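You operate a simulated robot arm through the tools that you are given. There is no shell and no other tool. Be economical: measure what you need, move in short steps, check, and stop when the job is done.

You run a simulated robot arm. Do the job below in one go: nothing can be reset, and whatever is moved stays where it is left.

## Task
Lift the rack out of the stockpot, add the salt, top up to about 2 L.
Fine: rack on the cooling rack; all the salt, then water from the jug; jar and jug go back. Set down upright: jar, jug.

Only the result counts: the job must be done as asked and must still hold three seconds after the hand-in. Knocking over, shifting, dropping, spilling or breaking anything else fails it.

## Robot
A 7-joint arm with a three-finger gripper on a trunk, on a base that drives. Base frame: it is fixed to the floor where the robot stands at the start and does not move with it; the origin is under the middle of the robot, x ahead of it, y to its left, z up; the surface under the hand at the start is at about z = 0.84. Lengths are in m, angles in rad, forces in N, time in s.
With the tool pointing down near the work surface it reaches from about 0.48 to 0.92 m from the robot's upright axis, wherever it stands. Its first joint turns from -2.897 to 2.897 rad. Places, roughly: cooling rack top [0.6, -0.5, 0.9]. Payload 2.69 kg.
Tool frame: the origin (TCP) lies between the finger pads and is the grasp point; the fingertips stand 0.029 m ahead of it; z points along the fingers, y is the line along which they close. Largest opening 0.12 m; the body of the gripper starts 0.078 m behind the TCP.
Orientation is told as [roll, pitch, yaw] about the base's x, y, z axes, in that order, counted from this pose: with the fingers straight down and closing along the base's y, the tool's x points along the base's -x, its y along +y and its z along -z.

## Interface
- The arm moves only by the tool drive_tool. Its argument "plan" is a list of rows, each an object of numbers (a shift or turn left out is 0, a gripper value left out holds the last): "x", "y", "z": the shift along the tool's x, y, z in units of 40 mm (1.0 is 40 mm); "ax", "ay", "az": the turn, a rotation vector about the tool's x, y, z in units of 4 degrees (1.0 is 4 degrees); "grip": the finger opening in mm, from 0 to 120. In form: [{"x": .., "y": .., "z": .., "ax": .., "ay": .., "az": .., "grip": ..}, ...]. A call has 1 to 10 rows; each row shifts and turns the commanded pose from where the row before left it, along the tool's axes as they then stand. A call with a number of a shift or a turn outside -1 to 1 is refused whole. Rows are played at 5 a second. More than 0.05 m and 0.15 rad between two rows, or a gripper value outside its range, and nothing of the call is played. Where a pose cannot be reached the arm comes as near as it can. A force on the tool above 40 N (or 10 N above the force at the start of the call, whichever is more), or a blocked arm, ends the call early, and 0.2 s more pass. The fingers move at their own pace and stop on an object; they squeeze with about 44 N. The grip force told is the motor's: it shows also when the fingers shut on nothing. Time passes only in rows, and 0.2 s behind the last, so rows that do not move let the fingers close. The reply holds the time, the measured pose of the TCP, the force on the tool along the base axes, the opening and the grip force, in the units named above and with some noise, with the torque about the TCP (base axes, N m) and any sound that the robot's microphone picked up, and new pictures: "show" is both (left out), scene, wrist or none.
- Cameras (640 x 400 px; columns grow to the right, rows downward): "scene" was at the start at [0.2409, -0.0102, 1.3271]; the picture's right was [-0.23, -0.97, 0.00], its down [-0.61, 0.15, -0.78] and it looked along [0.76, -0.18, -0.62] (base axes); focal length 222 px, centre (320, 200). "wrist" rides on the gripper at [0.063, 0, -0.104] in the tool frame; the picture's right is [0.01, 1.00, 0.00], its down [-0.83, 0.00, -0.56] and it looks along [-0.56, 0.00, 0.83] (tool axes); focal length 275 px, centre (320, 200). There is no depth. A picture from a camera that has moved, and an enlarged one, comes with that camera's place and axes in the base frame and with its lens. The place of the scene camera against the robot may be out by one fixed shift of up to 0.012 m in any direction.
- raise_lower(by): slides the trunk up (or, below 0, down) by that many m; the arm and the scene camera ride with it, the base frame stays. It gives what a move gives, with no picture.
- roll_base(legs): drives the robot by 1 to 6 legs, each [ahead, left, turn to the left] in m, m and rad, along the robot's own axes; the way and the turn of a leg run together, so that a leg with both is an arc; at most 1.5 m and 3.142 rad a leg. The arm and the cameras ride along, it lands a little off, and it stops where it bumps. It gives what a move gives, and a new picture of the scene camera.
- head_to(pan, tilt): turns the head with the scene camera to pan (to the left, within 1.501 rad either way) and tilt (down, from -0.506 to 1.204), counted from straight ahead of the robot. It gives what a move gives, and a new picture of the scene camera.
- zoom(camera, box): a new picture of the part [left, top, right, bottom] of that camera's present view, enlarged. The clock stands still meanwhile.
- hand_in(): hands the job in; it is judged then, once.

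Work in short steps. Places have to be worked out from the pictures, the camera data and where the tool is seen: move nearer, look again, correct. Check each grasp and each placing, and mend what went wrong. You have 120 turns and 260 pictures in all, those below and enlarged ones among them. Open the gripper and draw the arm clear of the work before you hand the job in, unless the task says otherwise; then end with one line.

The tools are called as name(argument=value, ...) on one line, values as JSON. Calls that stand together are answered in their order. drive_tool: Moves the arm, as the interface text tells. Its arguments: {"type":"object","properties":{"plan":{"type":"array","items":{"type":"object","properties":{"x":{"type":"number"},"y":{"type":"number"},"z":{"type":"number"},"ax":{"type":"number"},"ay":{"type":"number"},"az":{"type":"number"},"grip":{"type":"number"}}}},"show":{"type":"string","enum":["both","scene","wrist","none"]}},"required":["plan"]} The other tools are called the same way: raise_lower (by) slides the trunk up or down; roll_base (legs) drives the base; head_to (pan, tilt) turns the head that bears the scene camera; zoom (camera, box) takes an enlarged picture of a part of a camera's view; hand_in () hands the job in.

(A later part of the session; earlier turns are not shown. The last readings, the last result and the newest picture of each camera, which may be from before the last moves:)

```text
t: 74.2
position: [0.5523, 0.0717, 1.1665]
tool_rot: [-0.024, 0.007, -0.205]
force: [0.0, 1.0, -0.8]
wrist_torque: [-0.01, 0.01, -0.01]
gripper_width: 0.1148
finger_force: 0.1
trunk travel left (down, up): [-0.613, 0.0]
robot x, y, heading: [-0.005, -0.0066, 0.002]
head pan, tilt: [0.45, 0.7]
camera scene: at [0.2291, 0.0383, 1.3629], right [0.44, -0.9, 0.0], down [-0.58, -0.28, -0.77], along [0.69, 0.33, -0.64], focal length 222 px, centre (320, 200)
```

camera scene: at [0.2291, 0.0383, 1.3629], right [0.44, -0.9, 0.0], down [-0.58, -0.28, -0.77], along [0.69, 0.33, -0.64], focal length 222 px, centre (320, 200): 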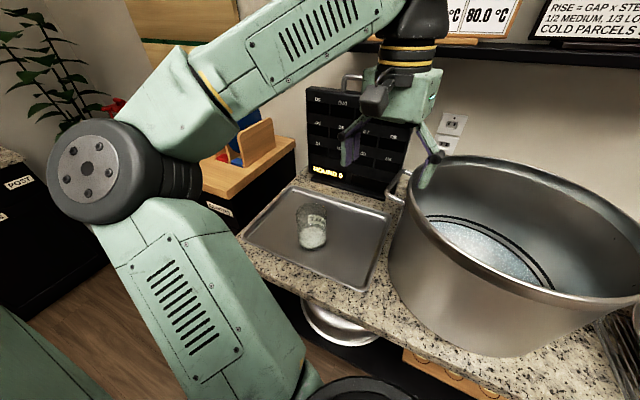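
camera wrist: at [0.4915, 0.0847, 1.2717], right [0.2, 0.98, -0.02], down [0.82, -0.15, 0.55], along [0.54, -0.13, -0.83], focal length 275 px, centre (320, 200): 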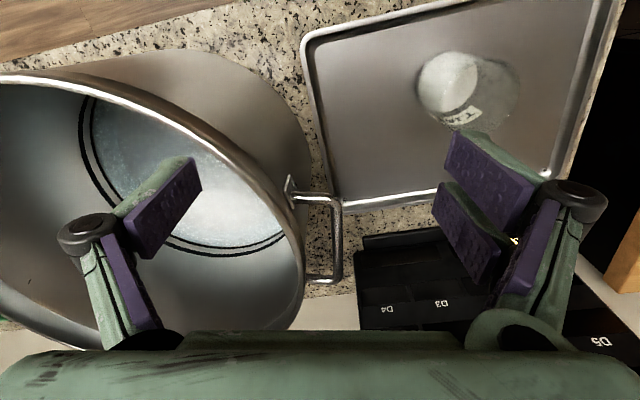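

The arm hit a joint limit to the left; better to keep the arm right of the trunk and turn the base. I go back right, undo the yaw and start pitching the tool forward.

drive_tool(plan=[{"y": -0.9, "az": -1}, {"y": -0.9, "az": -1}, {"y": -0.9, "az": -0.9}, {"ay": -1}, {"ay": -1}, {"ay": -1}, {"ay": -1}, {"ay": -1}, {"ay": -1}, {"ay": -1}], show="none")

drive_tool(plan=[{"ay": -1}, {"ay": -1}, {"ay": -1}, {"ay": -1}, {"ay": -1}, {"ay": -1}, {"ay": -1}, {"ay": -1}, {"ay": -1}, {"ay": -1}], show="scene")

```text
t: 76.3
position: [0.5381, -0.0356, 1.1705]
tool_rot: [-0.02, -0.479, 0.01]
force: [0.2, 0.4, 0.0]
wrist_torque: [-0.02, 0.0, 0.04]
gripper_width: 0.1149
finger_force: 0.1
trunk travel left (down, up): [-0.613, 0.0]
robot x, y, heading: [-0.0029, -0.0101, 0.004]
head pan, tilt: [0.45, 0.7]
```

```text
t: 78.5
position: [0.5477, -0.0384, 1.1948]
tool_rot: [-0.044, -1.178, 0.043]
force: [-1.0, 0.3, 0.6]
wrist_torque: [-0.01, 0.02, 0.02]
gripper_width: 0.1149
finger_force: 0.2
out of reach, approached as far as the arm can: row 9, 10
trunk travel left (down, up): [-0.613, 0.0]
robot x, y, heading: [-0.0039, -0.0063, 0.003]
head pan, tilt: [0.45, 0.7]
camera scene: at [0.2291, 0.0383, 1.3628], right [0.44, -0.9, 0.0], down [-0.58, -0.28, -0.76], along [0.69, 0.34, -0.64], focal length 222 px, centre (320, 200)
```

scene: 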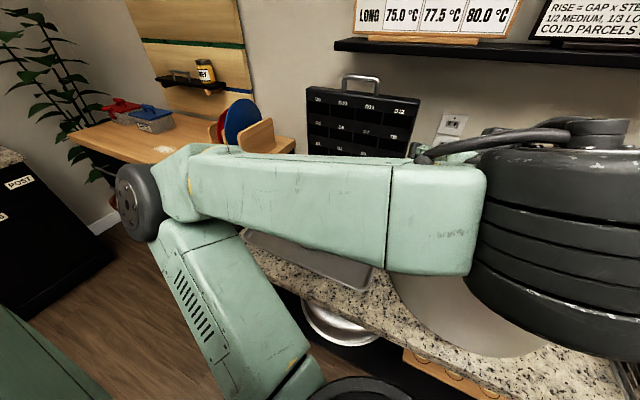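

Pitch reached 67°. Moving forward gives room to finish it.

drive_tool(plan=[{"x": -0.38, "z": 0.92}, {"x": -0.38, "z": 0.92}, {"x": -0.38, "z": 0.92}, {"ay": -1}, {"ay": -1}, {"ay": -1}, {"ay": -1}, {"ay": -1}, {}], show="both")

```text
t: 80.5
position: [0.6694, -0.039, 1.1963]
tool_rot: [-0.353, -1.521, 0.355]
force: [-0.7, -0.3, 0.6]
wrist_torque: [0.0, -0.03, 0.0]
gripper_width: 0.1149
finger_force: 0.1
trunk travel left (down, up): [-0.613, 0.0]
robot x, y, heading: [-0.008, -0.008, 0.003]
head pan, tilt: [0.45, 0.7]
camera scene: at [0.2291, 0.0384, 1.3628], right [0.44, -0.9, 0.0], down [-0.58, -0.28, -0.76], along [0.69, 0.34, -0.64], focal length 222 px, centre (320, 200)
camera wrist: at [0.5611, -0.041, 1.1373], right [0.0, 1.0, -0.02], down [-0.52, 0.02, 0.86], along [0.86, 0.01, 0.52], focal length 275 px, centre (320, 200)
```

scene: 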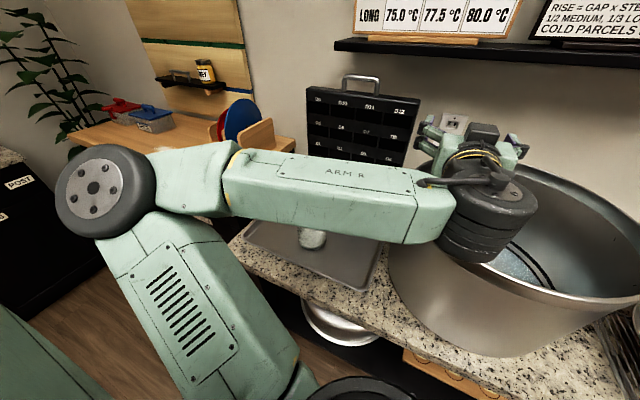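
wrist: 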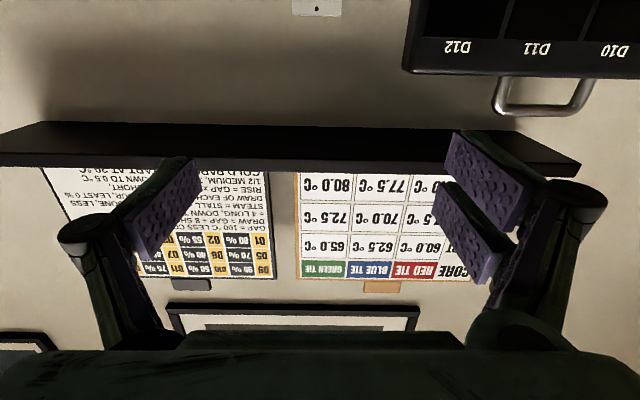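

Tool is horizontal with camera underneath; I'd rather keep it 30° nose-down so the camera clears the tray. I pitch back 28° and drive the base left and back to stand behind the jar.

drive_tool(plan=[{"ay": 1}, {"ay": 1}, {"ay": 1}, {"ay": 1}, {"ay": 1}, {"ay": 1}, {"ay": 0.8}, {}], show="none")

roll_base(legs=[[-0.22, 0.0, 0], [0, 0.27, 0]])

zoom(camera="wrist", box=[0, 0, 640, 400])

```text
t: 82.3
position: [0.6678, -0.0305, 1.1919]
tool_rot: [-0.143, -1.039, 0.121]
force: [-0.1, -0.5, -0.8]
wrist_torque: [-0.01, 0.02, 0.01]
gripper_width: 0.1151
finger_force: 0.1
trunk travel left (down, up): [-0.613, 0.0]
robot x, y, heading: [-0.0076, -0.0054, 0.004]
head pan, tilt: [0.45, 0.7]
```

```text
t: 86.3
position: [0.4497, 0.2281, 1.1912]
tool_rot: [-0.12, -1.042, 0.091]
force: [-0.4, 0.6, -0.1]
wrist_torque: [0.04, -0.03, -0.01]
gripper_width: 0.115
finger_force: 0.0
trunk travel left (down, up): [-0.613, 0.0]
robot x, y, heading: [-0.221, 0.2554, 0.008]
head pan, tilt: [0.45, 0.7]
camera scene: at [0.0104, 0.304, 1.3628], right [0.44, -0.9, 0.0], down [-0.58, -0.29, -0.76], along [0.69, 0.34, -0.64], focal length 222 px, centre (320, 200)
```

scene: 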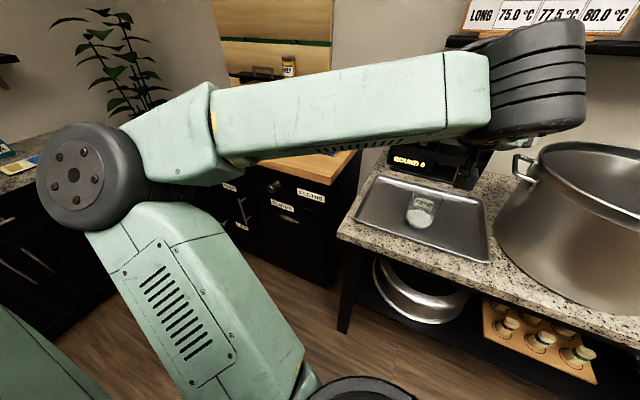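

```text
1.00 times, centred on (320, 200) of wrist (not enlarged: the box is as wide or as high as the picture)
camera zoom: at [0.3274, 0.2281, 1.1892], right [0.01, 1.0, -0.06], down [-0.06, 0.06, 1.0], along [1.0, -0.01, 0.06], focal length 275 px, centre (320, 200)
```

zoom: 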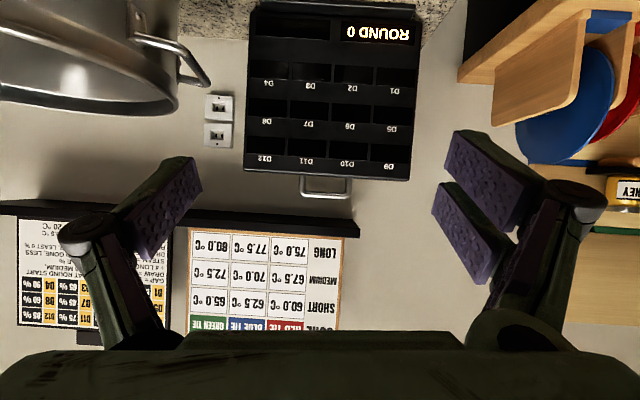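

zoom(camera="scene", box=[370, 165, 490, 250])

drive_tool(plan=[{"az": 1}, {}], show="none")

raise_lower(by=-0.16)

zoom(camera="wrist", box=[0, 0, 640, 400])

```text
4.71 times, centred on (430, 208) of scene
camera zoom: at [0.0104, 0.304, 1.3628], right [0.44, -0.9, 0.0], down [-0.58, -0.29, -0.76], along [0.69, 0.34, -0.64], focal length 1044 px, centre (-198, 165)
```

zoom: 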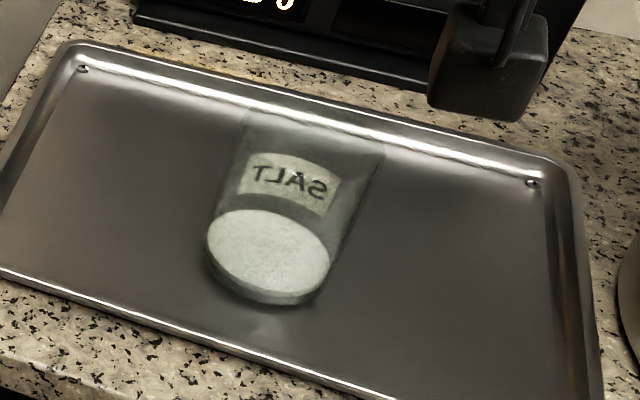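

```text
t: 86.9
position: [0.4512, 0.2261, 1.1897]
tool_rot: [-0.018, -1.043, -0.037]
force: [-0.9, 0.2, -0.1]
wrist_torque: [0.01, 0.02, -0.05]
gripper_width: 0.115
finger_force: 0.0
trunk travel left (down, up): [-0.613, 0.0]
robot x, y, heading: [-0.2217, 0.2565, 0.009]
head pan, tilt: [0.45, 0.7]
```

```text
t: 88.7
position: [0.4497, 0.2266, 1.0309]
tool_rot: [-0.021, -1.042, -0.033]
force: [0.3, 0.4, 1.3]
wrist_torque: [0.01, 0.01, 0.02]
gripper_width: 0.115
finger_force: 0.0
trunk travel left (down, up): [-0.453, 0.16]
robot x, y, heading: [-0.2223, 0.2535, 0.008]
head pan, tilt: [0.45, 0.7]
```

```text
1.00 times, centred on (320, 200) of wrist (not enlarged: the box is as wide or as high as the picture)
camera zoom: at [0.3276, 0.2322, 1.0289], right [0.05, 1.0, -0.01], down [-0.06, 0.02, 1.0], along [1.0, -0.05, 0.06], focal length 275 px, centre (320, 200)
```

zoom: 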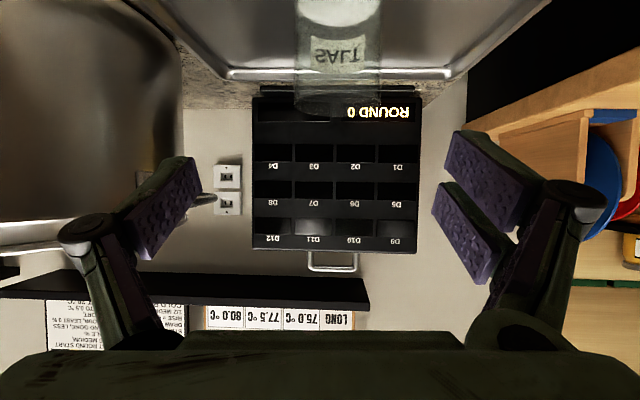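

Jar: centre y≈0.237, x≈0.588, z from 0.847 to ≈0.965, width ≈83 mm. I lower to z≈0.92 and align y, still short of it.

raise_lower(by=-0.11)

drive_tool(plan=[{"y": 0.25}, {}], show="both")

```text
t: 90.1
position: [0.4492, 0.2279, 0.9202]
tool_rot: [-0.02, -1.042, -0.034]
force: [-0.2, 0.2, 0.3]
wrist_torque: [0.02, 0.02, -0.01]
gripper_width: 0.115
finger_force: 0.0
trunk travel left (down, up): [-0.343, 0.27]
robot x, y, heading: [-0.2234, 0.2536, 0.007]
head pan, tilt: [0.45, 0.7]
```

```text
t: 90.7
position: [0.4511, 0.235, 0.9212]
tool_rot: [-0.003, -1.044, -0.048]
force: [-0.6, 0.0, -0.5]
wrist_torque: [0.01, 0.01, 0.0]
gripper_width: 0.115
finger_force: 0.0
trunk travel left (down, up): [-0.343, 0.27]
robot x, y, heading: [-0.2233, 0.2565, 0.011]
head pan, tilt: [0.45, 0.7]
camera scene: at [0.0104, 0.3038, 1.0929], right [0.44, -0.9, 0.0], down [-0.58, -0.29, -0.76], along [0.69, 0.34, -0.64], focal length 222 px, centre (320, 200)
camera wrist: at [0.3278, 0.2411, 0.9189], right [0.05, 1.0, -0.01], down [-0.06, 0.01, 1.0], along [1.0, -0.05, 0.06], focal length 275 px, centre (320, 200)
```

scene: 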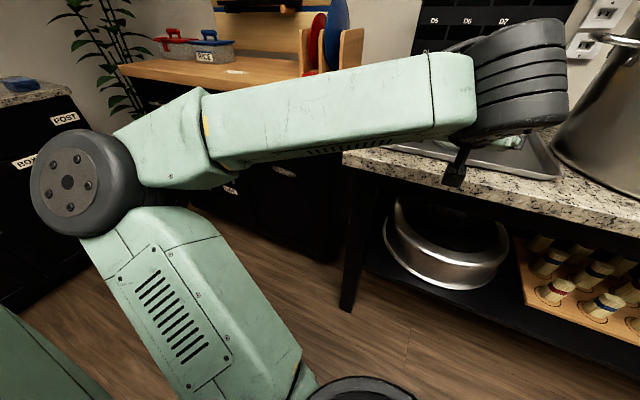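
wrist: 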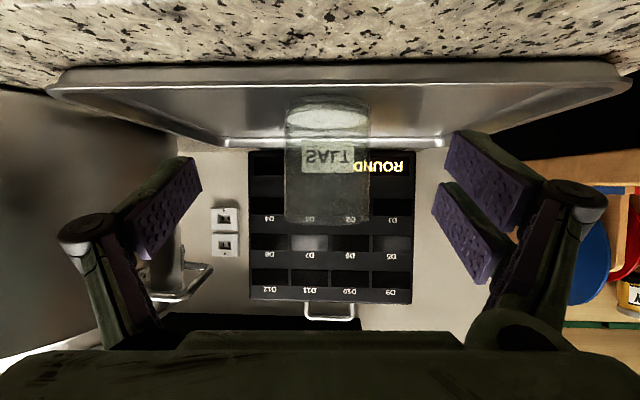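

Aligned. I advance 13.5 cm so the jar comes between the fingers.

drive_tool(plan=[{"x": -0.43, "y": 0.04, "z": 0.74}, {"x": -0.43, "y": 0.04, "z": 0.74}, {"x": -0.43, "y": 0.04, "z": 0.74}, {"x": -0.41, "y": 0.04, "z": 0.7}, {}], show="both")

```text
t: 91.9
position: [0.5872, 0.2402, 0.9217]
tool_rot: [0.002, -1.043, -0.047]
force: [0.1, 0.1, -0.4]
wrist_torque: [0.0, 0.0, 0.04]
gripper_width: 0.115
finger_force: 0.1
trunk travel left (down, up): [-0.343, 0.27]
robot x, y, heading: [-0.2239, 0.2563, 0.008]
head pan, tilt: [0.45, 0.7]
camera scene: at [0.0104, 0.3038, 1.0928], right [0.44, -0.9, 0.0], down [-0.58, -0.29, -0.76], along [0.69, 0.34, -0.64], focal length 222 px, centre (320, 200)
camera wrist: at [0.465, 0.2448, 0.9194], right [0.04, 1.0, 0.0], down [-0.06, 0.01, 1.0], along [1.0, -0.04, 0.06], focal length 275 px, centre (320, 200)
```

scene: 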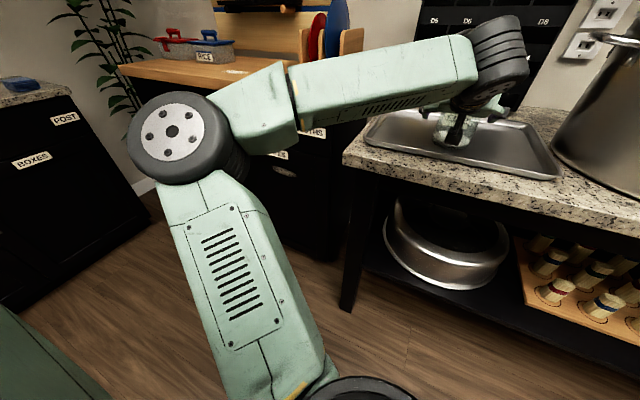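
wrist: 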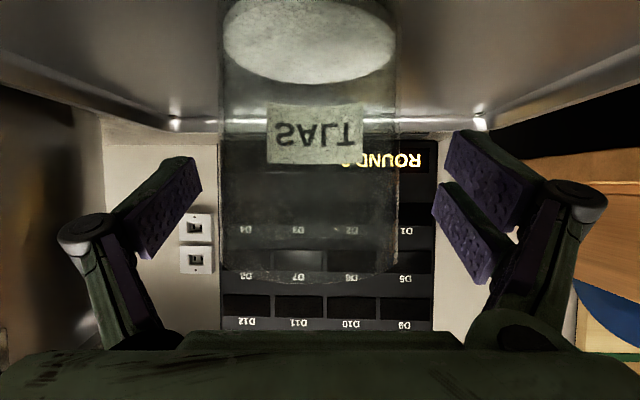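

Jar is between the pads, 4 mm off; I correct and close.

drive_tool(plan=[{"y": -0.1}, {"grip": 90}, {"grip": 60}, {}, {}, {}], show="wrist")

```text
t: 93.3
position: [0.5861, 0.2357, 0.9216]
tool_rot: [0.0, -1.043, -0.047]
force: [-1.2, 0.5, -0.2]
wrist_torque: [0.12, 0.03, 0.06]
gripper_width: 0.083
finger_force: 43.6
trunk travel left (down, up): [-0.343, 0.27]
robot x, y, heading: [-0.2258, 0.2573, 0.006]
head pan, tilt: [0.45, 0.7]
camera wrist: at [0.4635, 0.2402, 0.9196], right [0.04, 1.0, 0.0], down [-0.06, 0.01, 1.0], along [1.0, -0.04, 0.06], focal length 275 px, centre (320, 200)
```

wrist: 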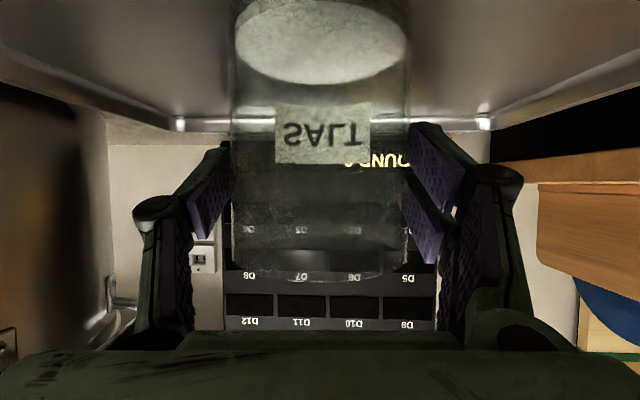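

Gripped (83 mm). I lift with the trunk and check.

raise_lower(by=0.27)

roll_base(legs=[[0.0, -0.33, 0], [0.075, -0.03, 0]])

head_to(pan=0.0, tilt=0.5)

zoom(camera="wrist", box=[0, 0, 640, 400])

```text
t: 96.1
position: [0.5863, 0.2351, 1.1923]
tool_rot: [0.0, -1.042, -0.047]
force: [-0.1, 0.1, -2.9]
wrist_torque: [0.01, 0.03, 0.0]
gripper_width: 0.0834
finger_force: 43.9
trunk travel left (down, up): [-0.613, 0.0]
robot x, y, heading: [-0.2225, 0.254, 0.004]
head pan, tilt: [0.45, 0.7]
```

```text
t: 99.9
position: [0.6632, -0.1395, 1.1909]
tool_rot: [0.002, -1.042, -0.059]
force: [1.0, 0.6, -3.6]
wrist_torque: [0.02, 0.08, 0.01]
gripper_width: 0.0832
finger_force: 43.8
trunk travel left (down, up): [-0.613, 0.0]
robot x, y, heading: [-0.1506, -0.1128, -0.005]
head pan, tilt: [0.45, 0.7]
camera scene: at [0.0882, -0.0657, 1.3626], right [0.43, -0.9, 0.0], down [-0.58, -0.28, -0.76], along [0.69, 0.33, -0.64], focal length 222 px, centre (320, 200)
```

scene: 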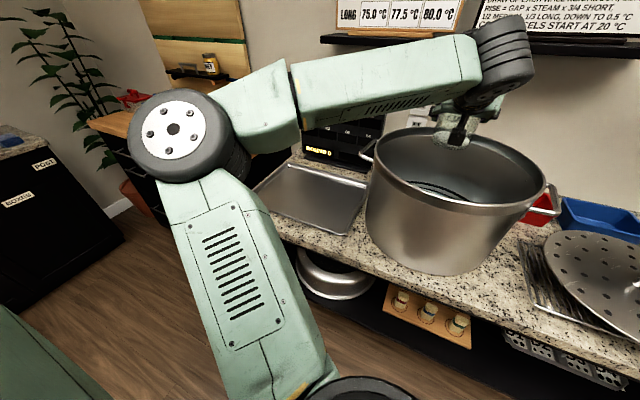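

```text
t: 100.8
position: [0.6608, -0.1407, 1.1918]
tool_rot: [0.0, -1.044, -0.06]
force: [-0.3, -0.1, -3.2]
wrist_torque: [0.01, 0.03, 0.02]
gripper_width: 0.0833
finger_force: 43.8
trunk travel left (down, up): [-0.613, 0.0]
robot x, y, heading: [-0.1488, -0.1119, -0.003]
head pan, tilt: [0.0, 0.499]
camera scene: at [0.1016, -0.1023, 1.3805], right [0.0, -1.0, 0.0], down [-0.48, 0.0, -0.88], along [0.88, 0.0, -0.48], focal length 222 px, centre (320, 200)
```

scene: 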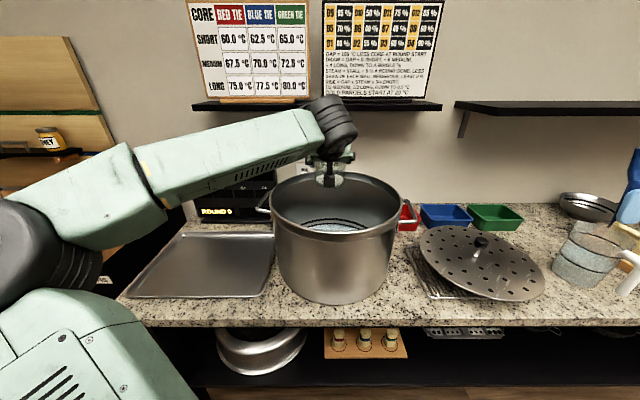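

```text
1.00 times, centred on (320, 200) of wrist (not enlarged: the box is as wide or as high as the picture)
camera zoom: at [0.5398, -0.1343, 1.1893], right [0.06, 1.0, 0.0], down [-0.06, 0.01, 1.0], along [1.0, -0.06, 0.06], focal length 275 px, centre (320, 200)
```

zoom: 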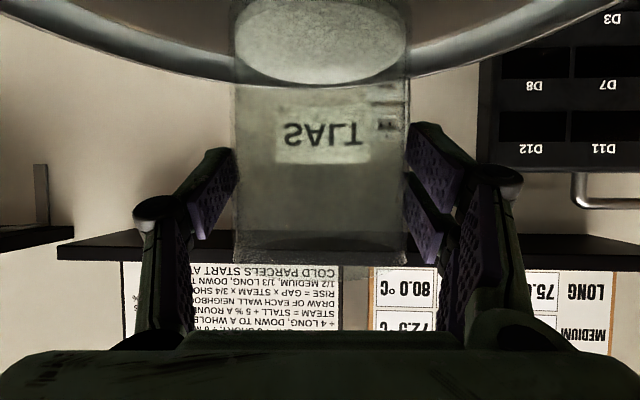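

Jar over the pot centre. I lower 5 cm and start rolling it about the tool axis.

raise_lower(by=-0.05)

drive_tool(plan=[{"az": 1}, {"az": 1}, {"az": 1}, {"az": 1}, {"az": 1}, {"az": 1}, {"az": 1}, {"az": 1}, {"az": 1}, {"az": 1}], show="scene")

```text
t: 101.8
position: [0.6617, -0.1389, 1.1419]
tool_rot: [0.0, -1.044, -0.059]
force: [1.0, 0.3, -3.1]
wrist_torque: [0.02, 0.01, 0.03]
gripper_width: 0.0834
finger_force: 44.0
trunk travel left (down, up): [-0.563, 0.05]
robot x, y, heading: [-0.1482, -0.11, -0.005]
head pan, tilt: [0.0, 0.499]
```

```text
t: 104.0
position: [0.6612, -0.1395, 1.1418]
tool_rot: [0.837, -0.722, -1.092]
force: [0.0, 0.2, -3.0]
wrist_torque: [-0.03, 0.05, 0.0]
gripper_width: 0.0833
finger_force: 43.9
trunk travel left (down, up): [-0.563, 0.05]
robot x, y, heading: [-0.1447, -0.109, -0.006]
head pan, tilt: [0.0, 0.499]
camera scene: at [0.1016, -0.1023, 1.3305], right [0.0, -1.0, 0.0], down [-0.48, 0.0, -0.88], along [0.88, 0.0, -0.48], focal length 222 px, centre (320, 200)
```

scene: 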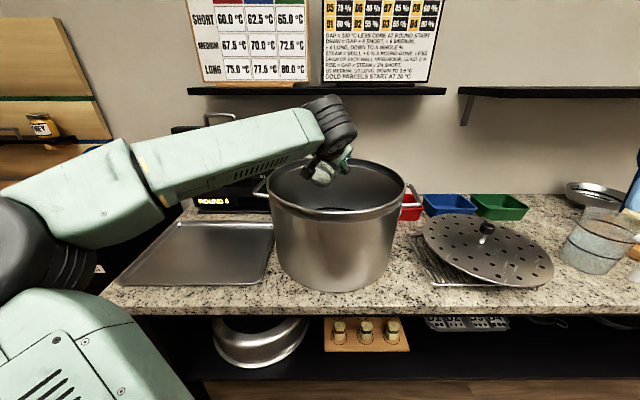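

Works in this direction. I continue.

drive_tool(plan=[{"az": 1}, {"az": 1}, {"az": 1}, {"az": 1}, {"az": 1}, {"az": 1}, {"az": 1}, {"az": 1}, {"az": 1}, {"az": 1}], show="scene")

zoom(camera="scene", box=[240, 80, 440, 220])

```text
t: 106.2
position: [0.6625, -0.1397, 1.1405]
tool_rot: [0.934, -0.559, -1.255]
force: [0.4, 0.0, -1.8]
wrist_torque: [-0.05, 0.08, 0.0]
gripper_width: 0.0833
finger_force: 43.9
out of reach, approached as far as the arm can: row 4, 5, 6, 7, 8, 9, 10
trunk travel left (down, up): [-0.563, 0.05]
robot x, y, heading: [-0.1461, -0.1126, -0.004]
head pan, tilt: [0.0, 0.499]
camera scene: at [0.1016, -0.1023, 1.3305], right [0.0, -1.0, 0.0], down [-0.48, 0.0, -0.88], along [0.88, 0.0, -0.48], focal length 222 px, centre (320, 200)
```

scene: 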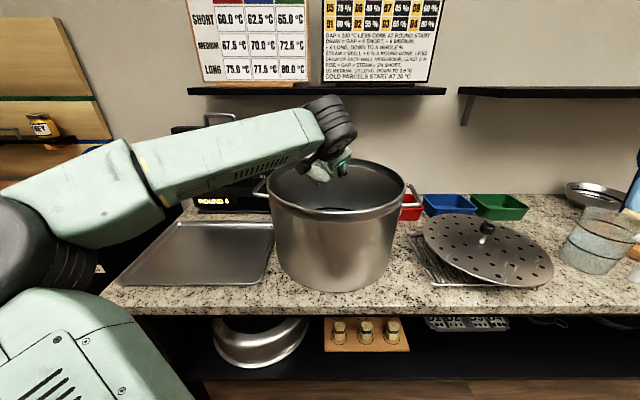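

```text
2.86 times, centred on (340, 150) of scene
camera zoom: at [0.1016, -0.1023, 1.3305], right [0.0, -1.0, 0.0], down [-0.48, 0.0, -0.88], along [0.88, 0.0, -0.48], focal length 634 px, centre (263, 343)
```

zoom: 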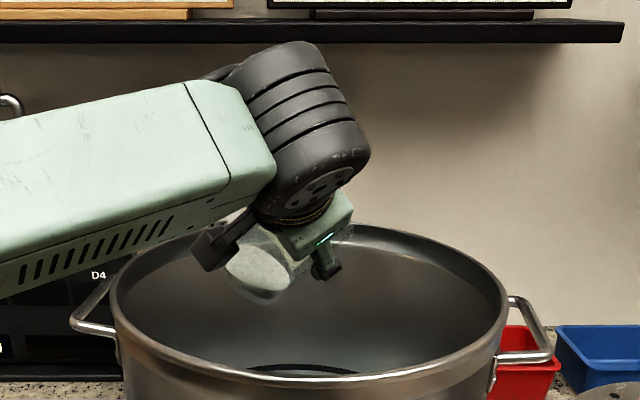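

The + direction ends at ~52°. I roll the other way, where there should be more range.

drive_tool(plan=[{"az": -1}, {"az": -1}, {"az": -1}, {"az": -1}, {"az": -1}, {"az": -1}, {"az": -1}, {"az": -1}, {"az": -1}, {"az": -1}], show="none")

drive_tool(plan=[{"az": -1}, {"az": -1}, {"az": -1}, {"az": -1}, {"az": -1}, {"az": -1}, {"az": -1}, {"az": -1}, {"az": -1}, {"az": -1}], show="none")

drive_tool(plan=[{"az": -1}, {"az": -1}, {"az": -1}, {"az": -1}, {"az": -1}, {"az": -1}, {"az": -1}, {"az": -1}, {"az": -1}, {"az": -1}], show="scene")

zoom(camera="scene", box=[240, 80, 440, 220])

```text
t: 108.3
position: [0.6623, -0.1391, 1.1423]
tool_rot: [0.339, -1.008, -0.456]
force: [0.0, 1.4, -2.7]
wrist_torque: [0.03, 0.09, -0.01]
gripper_width: 0.0831
finger_force: 43.9
trunk travel left (down, up): [-0.563, 0.05]
robot x, y, heading: [-0.148, -0.1153, -0.002]
head pan, tilt: [0.0, 0.499]
```

```text
t: 110.5
position: [0.6612, -0.1396, 1.1416]
tool_rot: [-0.678, -0.867, 0.756]
force: [-0.3, -0.3, -3.1]
wrist_torque: [0.03, 0.01, 0.02]
gripper_width: 0.0833
finger_force: 44.4
trunk travel left (down, up): [-0.563, 0.05]
robot x, y, heading: [-0.1424, -0.1101, -0.005]
head pan, tilt: [0.0, 0.499]
```

```text
t: 112.8
position: [0.6629, -0.1402, 1.1405]
tool_rot: [-1.01, -0.328, 1.311]
force: [0.9, -0.9, -2.2]
wrist_torque: [0.02, 0.05, 0.0]
gripper_width: 0.0835
finger_force: 44.2
trunk travel left (down, up): [-0.563, 0.05]
robot x, y, heading: [-0.1481, -0.1128, -0.001]
head pan, tilt: [0.0, 0.499]
camera scene: at [0.1016, -0.1024, 1.3305], right [0.0, -1.0, 0.0], down [-0.48, 0.0, -0.88], along [0.88, 0.0, -0.48], focal length 222 px, centre (320, 200)
```

scene: 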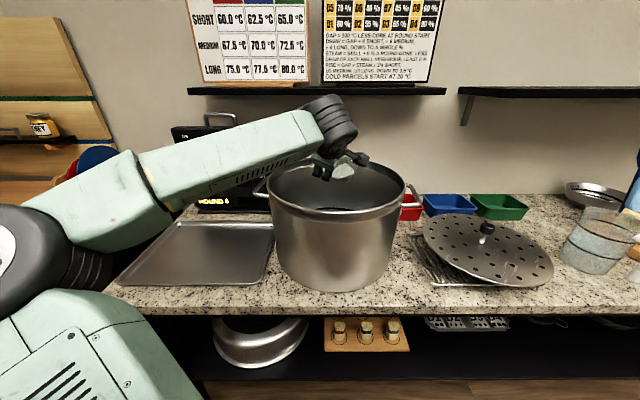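

```text
2.86 times, centred on (340, 150) of scene
camera zoom: at [0.1016, -0.1024, 1.3305], right [0.0, -1.0, 0.0], down [-0.48, 0.0, -0.88], along [0.88, 0.0, -0.48], focal length 634 px, centre (263, 343)
```

zoom: 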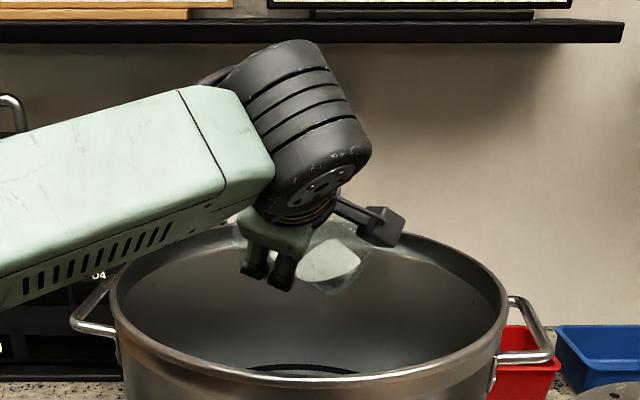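

Salt still inside at ~-70°. Continue rolling.

drive_tool(plan=[{"az": -1}, {"az": -1}, {"az": -1}, {"az": -1}, {"az": -1}, {"az": -1}, {"az": -1}, {"az": -1}, {"az": -1}, {"az": -1}], show="scene")

drive_tool(plan=[{"az": -1}, {"az": -1}, {"az": -1}, {"az": -1}, {"az": -1}, {"az": -1}, {"az": -1}, {"az": -1}, {"az": -1}, {"az": -1}], show="scene")

zoom(camera="scene", box=[240, 80, 440, 220])

```text
t: 115.0
position: [0.6622, -0.1412, 1.1408]
tool_rot: [-1.021, 0.271, 1.675]
force: [-0.3, -0.8, -3.3]
wrist_torque: [0.05, 0.06, 0.02]
gripper_width: 0.0832
finger_force: 44.0
trunk travel left (down, up): [-0.563, 0.05]
robot x, y, heading: [-0.1479, -0.1104, -0.002]
head pan, tilt: [0.0, 0.499]
camera scene: at [0.1016, -0.1024, 1.3305], right [0.0, -1.0, 0.0], down [-0.48, 0.0, -0.88], along [0.88, 0.0, -0.48], focal length 222 px, centre (320, 200)
```

scene: 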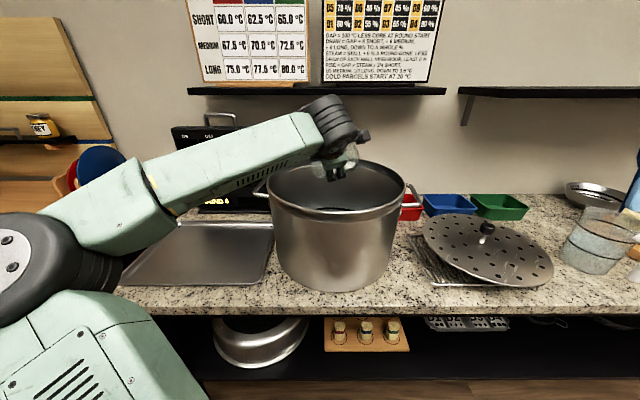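

```text
t: 117.2
position: [0.6626, -0.1412, 1.1403]
tool_rot: [-0.74, 0.822, 2.191]
force: [0.7, 0.4, -2.2]
wrist_torque: [0.06, 0.09, -0.02]
gripper_width: 0.083
finger_force: 44.5
trunk travel left (down, up): [-0.563, 0.05]
robot x, y, heading: [-0.1488, -0.1093, -0.004]
head pan, tilt: [0.0, 0.499]
camera scene: at [0.1016, -0.1024, 1.3305], right [0.0, -1.0, 0.0], down [-0.48, 0.0, -0.88], along [0.88, 0.0, -0.48], focal length 222 px, centre (320, 200)
```

scene: 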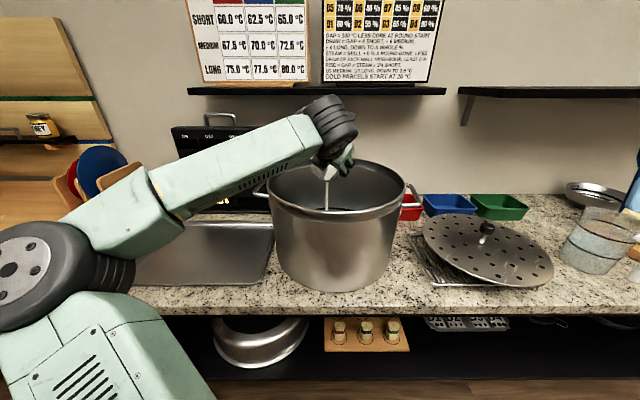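

```text
2.86 times, centred on (340, 150) of scene
camera zoom: at [0.1016, -0.1024, 1.3305], right [0.0, -1.0, 0.0], down [-0.48, 0.0, -0.88], along [0.88, 0.0, -0.48], focal length 634 px, centre (263, 343)
```

zoom: 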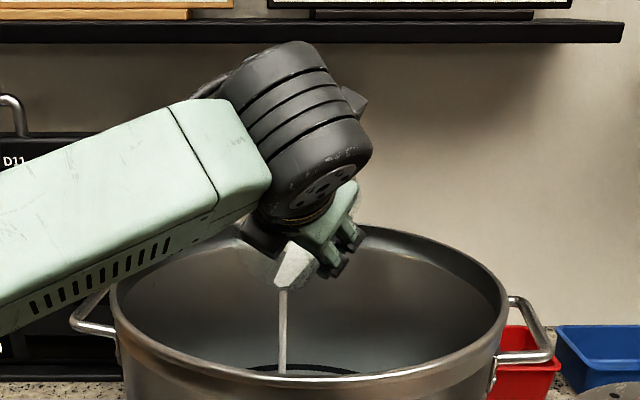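

Salt is streaming into the pot. I continue to about 180° and let it empty.

drive_tool(plan=[{"az": -1}, {"az": -1}, {"az": -1}, {"az": -1}, {"az": -1}, {"az": -1}, {"az": -1}, {}, {}, {}], show="scene")

drive_tool(plan=[{}, {}, {}, {}, {}, {}, {}, {}, {}, {}], show="both")

zoom(camera="scene", box=[240, 80, 440, 220])

```text
t: 119.3
position: [0.6622, -0.1396, 1.1408]
tool_rot: [-0.118, 1.039, 2.945]
force: [0.0, 0.9, -2.3]
wrist_torque: [0.0, 0.08, -0.04]
gripper_width: 0.0832
finger_force: 44.3
trunk travel left (down, up): [-0.563, 0.05]
robot x, y, heading: [-0.1443, -0.1142, -0.006]
head pan, tilt: [0.0, 0.499]
camera scene: at [0.1016, -0.1024, 1.3305], right [0.0, -1.0, 0.0], down [-0.48, 0.0, -0.88], along [0.88, 0.0, -0.48], focal length 222 px, centre (320, 200)
```

scene: 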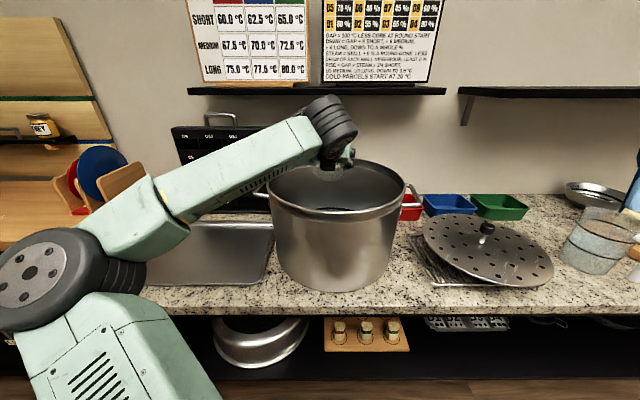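

```text
t: 121.5
position: [0.6623, -0.1397, 1.1419]
tool_rot: [-0.121, 1.039, 2.944]
force: [-0.6, 0.5, -2.5]
wrist_torque: [0.0, 0.07, 0.01]
gripper_width: 0.0834
finger_force: 44.0
trunk travel left (down, up): [-0.563, 0.05]
robot x, y, heading: [-0.1487, -0.1101, -0.002]
head pan, tilt: [0.0, 0.499]
camera scene: at [0.1016, -0.1024, 1.3305], right [0.0, -1.0, 0.0], down [-0.48, 0.0, -0.88], along [0.88, 0.0, -0.48], focal length 222 px, centre (320, 200)
camera wrist: at [0.603, -0.1416, 1.2479], right [-0.09, -0.99, -0.06], down [-0.89, 0.11, -0.44], along [0.44, 0.01, -0.9], focal length 275 px, centre (320, 200)
```

scene: 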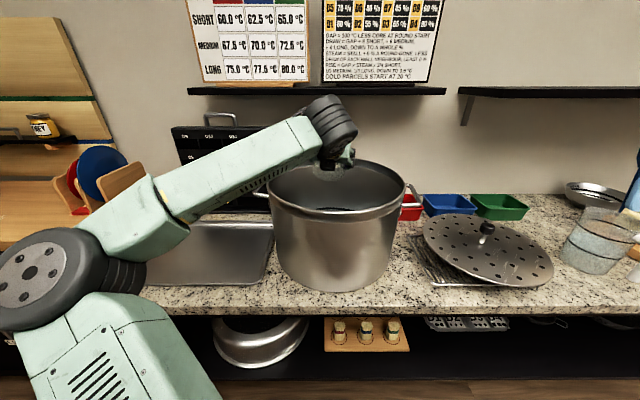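
wrist: 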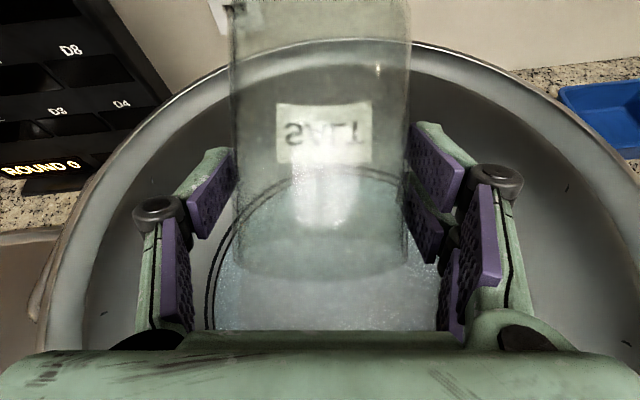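

```text
2.86 times, centred on (340, 150) of scene
camera zoom: at [0.1016, -0.1024, 1.3305], right [0.0, -1.0, 0.0], down [-0.48, 0.0, -0.88], along [0.88, 0.0, -0.48], focal length 634 px, centre (263, 343)
```

zoom: 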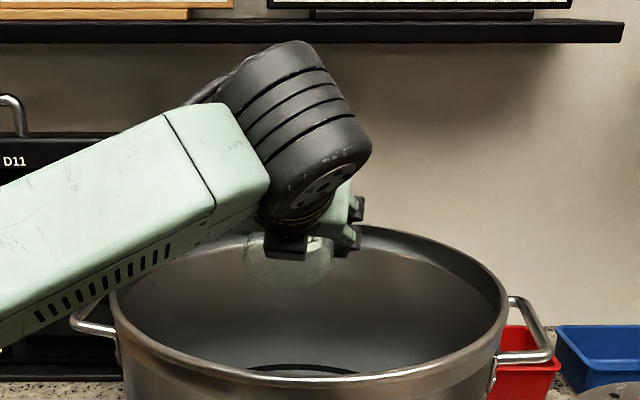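

The stream has ended; I check the jar for residue.

zoom(camera="wrist", box=[200, 0, 440, 290])

```text
1.38 times, centred on (320, 145) of wrist
camera zoom: at [0.603, -0.1416, 1.2479], right [-0.09, -0.99, -0.06], down [-0.89, 0.11, -0.44], along [0.44, 0.01, -0.9], focal length 380 px, centre (320, 276)
```

zoom: 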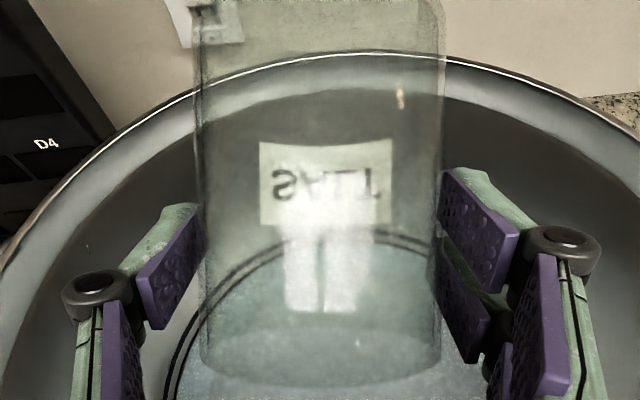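

Jar is empty. I roll it back upright (44 rows).

drive_tool(plan=[{"az": 1}, {"az": 1}, {"az": 1}, {"az": 1}, {"az": 1}, {"az": 1}, {"az": 1}, {"az": 1}, {"az": 1}, {"az": 1}], show="none")

drive_tool(plan=[{"az": 1}, {"az": 1}, {"az": 1}, {"az": 1}, {"az": 1}, {"az": 1}, {"az": 1}, {"az": 1}, {"az": 1}, {"az": 1}], show="none")

drive_tool(plan=[{"az": 1}, {"az": 1}, {"az": 1}, {"az": 1}, {"az": 1}, {"az": 1}, {"az": 1}, {"az": 1}, {"az": 1}, {"az": 1}], show="none")

drive_tool(plan=[{"az": 1}, {"az": 1}, {"az": 1}, {"az": 1}, {"az": 1}, {"az": 1}, {"az": 1}, {"az": 1}, {"az": 1}, {"az": 1}], show="none")

drive_tool(plan=[{"az": 1}, {"az": 1}, {"az": 1}, {"az": 1}, {}], show="both")

```text
t: 123.8
position: [0.6623, -0.1389, 1.1403]
tool_rot: [-0.875, 0.671, 1.994]
force: [-0.6, 0.1, -1.9]
wrist_torque: [0.03, 0.09, -0.04]
gripper_width: 0.083
finger_force: 43.7
trunk travel left (down, up): [-0.563, 0.05]
robot x, y, heading: [-0.1474, -0.1125, -0.005]
head pan, tilt: [0.0, 0.499]
```

```text
t: 126.0
position: [0.6626, -0.1401, 1.1411]
tool_rot: [-1.041, 0.089, 1.566]
force: [0.3, -0.2, -2.4]
wrist_torque: [0.04, 0.04, 0.01]
gripper_width: 0.083
finger_force: 43.7
trunk travel left (down, up): [-0.563, 0.05]
robot x, y, heading: [-0.1467, -0.1087, -0.005]
head pan, tilt: [0.0, 0.499]
```

```text
t: 128.2
position: [0.6617, -0.1401, 1.1412]
tool_rot: [-0.957, -0.506, 1.183]
force: [-0.2, 0.2, -2.8]
wrist_torque: [0.02, 0.05, 0.0]
gripper_width: 0.0832
finger_force: 44.5
trunk travel left (down, up): [-0.563, 0.05]
robot x, y, heading: [-0.1467, -0.1123, -0.007]
head pan, tilt: [0.0, 0.499]
```

```text
t: 130.3
position: [0.662, -0.1416, 1.142]
tool_rot: [-0.439, -0.981, 0.459]
force: [-0.2, 0.2, -2.8]
wrist_torque: [0.02, 0.02, 0.02]
gripper_width: 0.0832
finger_force: 44.4
trunk travel left (down, up): [-0.563, 0.05]
robot x, y, heading: [-0.1461, -0.1132, -0.002]
head pan, tilt: [0.0, 0.499]
```

```text
t: 131.6
position: [0.6625, -0.1411, 1.1424]
tool_rot: [0.001, -1.045, -0.061]
force: [0.2, -0.1, -2.2]
wrist_torque: [0.0, 0.05, -0.03]
gripper_width: 0.0831
finger_force: 44.2
trunk travel left (down, up): [-0.563, 0.05]
robot x, y, heading: [-0.1475, -0.1136, -0.005]
head pan, tilt: [0.0, 0.499]
camera scene: at [0.1016, -0.1024, 1.3305], right [0.0, -1.0, 0.0], down [-0.48, 0.0, -0.88], along [0.88, 0.0, -0.48], focal length 222 px, centre (320, 200)
camera wrist: at [0.5399, -0.1345, 1.1394], right [0.06, 1.0, 0.0], down [-0.06, 0.01, 1.0], along [1.0, -0.06, 0.06], focal length 275 px, centre (320, 200)
```

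scene: 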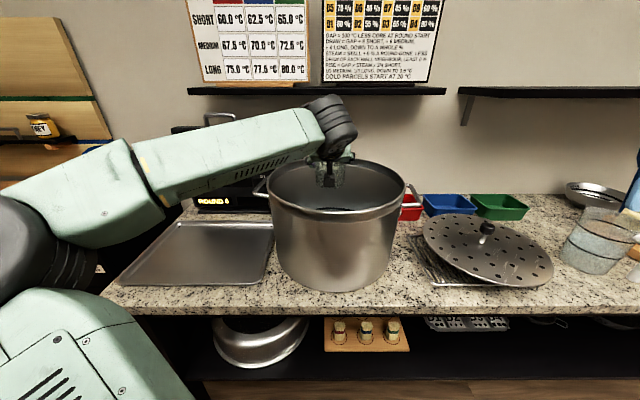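
wrist: 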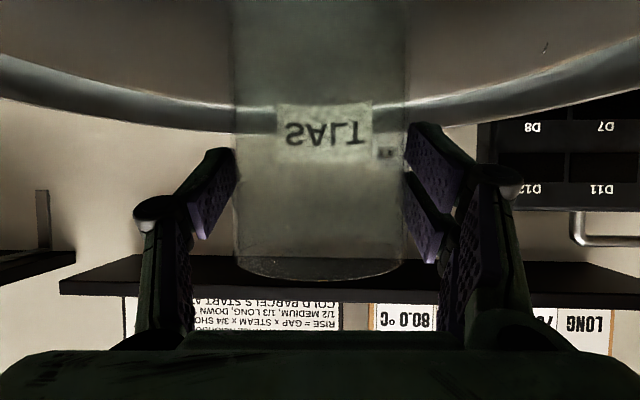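

Upright. I raise, and drive back over the tray.

raise_lower(by=0.05)

roll_base(legs=[[-0.075, 0.04, 0], [0, 0.33, 0.005]])

```text
t: 132.5
position: [0.662, -0.14, 1.191]
tool_rot: [0.0, -1.041, -0.059]
force: [-0.3, -0.8, -1.5]
wrist_torque: [-0.02, 0.03, 0.03]
gripper_width: 0.0833
finger_force: 43.9
trunk travel left (down, up): [-0.613, 0.0]
robot x, y, heading: [-0.1469, -0.1134, -0.003]
head pan, tilt: [0.0, 0.499]
```

```text
t: 136.2
position: [0.5863, 0.2276, 1.1908]
tool_rot: [0.0, -1.044, -0.052]
force: [-0.1, 0.2, -1.8]
wrist_torque: [-0.02, 0.01, 0.01]
gripper_width: 0.0832
finger_force: 44.1
trunk travel left (down, up): [-0.613, 0.0]
robot x, y, heading: [-0.2213, 0.2541, 0.004]
head pan, tilt: [0.0, 0.499]
camera scene: at [0.0261, 0.2633, 1.3805], right [0.0, -1.0, 0.0], down [-0.48, 0.0, -0.88], along [0.88, 0.0, -0.48], focal length 222 px, centre (320, 200)
```

scene: 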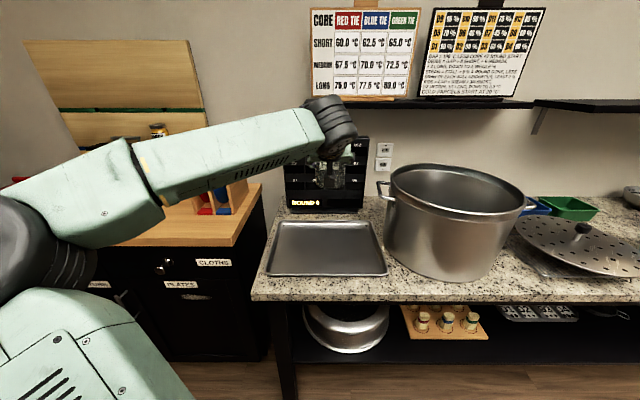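

Back within 8 mm; I correct y and lower to just above the tray.

drive_tool(plan=[{"y": 0.2}, {}], show="none")

raise_lower(by=-0.263)

zoom(camera="wrist", box=[0, 0, 640, 400])

```text
t: 136.8
position: [0.5874, 0.2359, 1.1919]
tool_rot: [0.001, -1.043, -0.053]
force: [-0.1, 0.2, -1.6]
wrist_torque: [0.05, 0.04, 0.01]
gripper_width: 0.0829
finger_force: 43.5
trunk travel left (down, up): [-0.613, 0.0]
robot x, y, heading: [-0.2204, 0.2535, 0.006]
head pan, tilt: [0.0, 0.499]
```

```text
t: 139.5
position: [0.5875, 0.2361, 0.9296]
tool_rot: [0.001, -1.044, -0.051]
force: [-0.2, -0.3, -2.4]
wrist_torque: [-0.02, 0.05, -0.01]
gripper_width: 0.0829
finger_force: 44.3
trunk travel left (down, up): [-0.35, 0.263]
robot x, y, heading: [-0.2243, 0.2518, 0.001]
head pan, tilt: [0.0, 0.499]
```

```text
1.00 times, centred on (320, 200) of wrist (not enlarged: the box is as wide or as high as the picture)
camera zoom: at [0.465, 0.2412, 0.9263], right [0.05, 1.0, 0.0], down [-0.06, 0.01, 1.0], along [1.0, -0.05, 0.06], focal length 275 px, centre (320, 200)
```

zoom: 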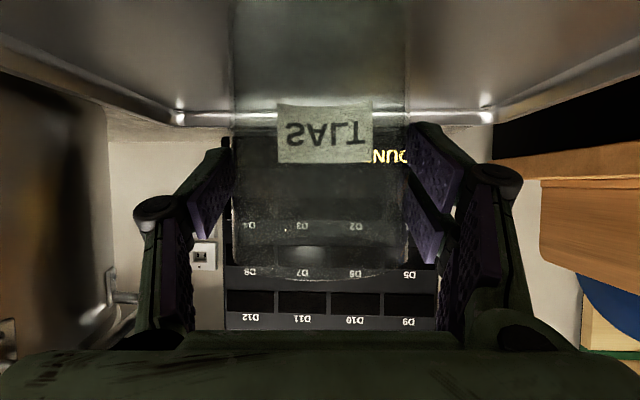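

raise_lower(by=-0.007)

drive_tool(plan=[{"x": 0.05, "z": 0.03}, {}], show="none")

```text
t: 140.1
position: [0.587, 0.236, 0.9232]
tool_rot: [0.001, -1.044, -0.053]
force: [2.4, 0.2, 2.8]
wrist_torque: [0.13, -0.21, -0.07]
gripper_width: 0.0831
finger_force: 43.5
trunk travel left (down, up): [-0.343, 0.27]
robot x, y, heading: [-0.2237, 0.2533, 0.004]
head pan, tilt: [0.0, 0.499]
```

```text
t: 140.7
position: [0.5873, 0.2356, 0.9228]
tool_rot: [0.001, -1.049, -0.057]
force: [6.8, -2.0, 17.5]
wrist_torque: [0.45, -0.36, -0.16]
gripper_width: 0.0829
finger_force: 44.0
trunk travel left (down, up): [-0.343, 0.27]
robot x, y, heading: [-0.222, 0.2549, 0.006]
head pan, tilt: [0.0, 0.499]
```

On the tray. I ease off and open, then back straight out.

drive_tool(plan=[{"x": -0.04, "z": -0.025}, {"grip": 115}, {}, {}, {"x": 0.43, "z": -0.74}, {"x": 0.43, "z": -0.74}, {"x": 0.43, "z": -0.74}, {"x": 0.43, "z": -0.74}, {}], show="both")

```text
t: 142.4
position: [0.4676, 0.1715, 0.9154]
tool_rot: [-0.015, -1.034, -0.191]
force: [-0.2, 0.0, 0.9]
wrist_torque: [-0.02, 0.01, -0.03]
gripper_width: 0.1151
finger_force: 0.0
trunk travel left (down, up): [-0.343, 0.27]
robot x, y, heading: [-0.2218, 0.2538, 0.005]
head pan, tilt: [0.0, 0.499]
stopped in row 8: the arm was blocked; the commanded pose is now the measured one
camera scene: at [0.0261, 0.263, 1.1105], right [0.0, -1.0, 0.0], down [-0.48, 0.0, -0.88], along [0.88, 0.0, -0.48], focal length 222 px, centre (320, 200)
camera wrist: at [0.3477, 0.1953, 0.9142], right [0.2, 0.98, -0.01], down [-0.05, 0.02, 1.0], along [0.98, -0.2, 0.05], focal length 275 px, centre (320, 200)
```

scene: 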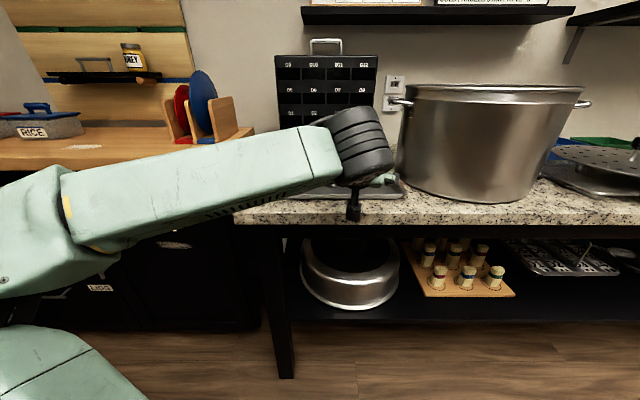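
wrist: 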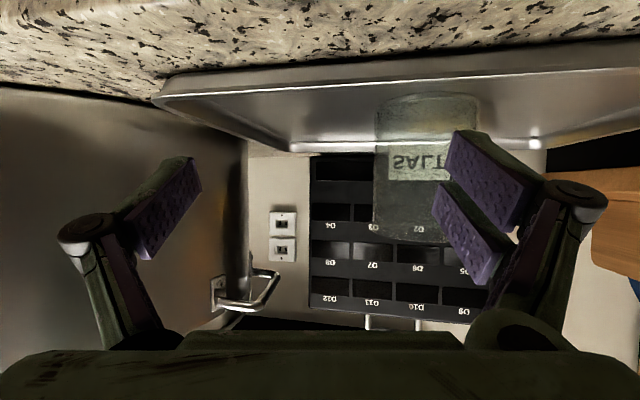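

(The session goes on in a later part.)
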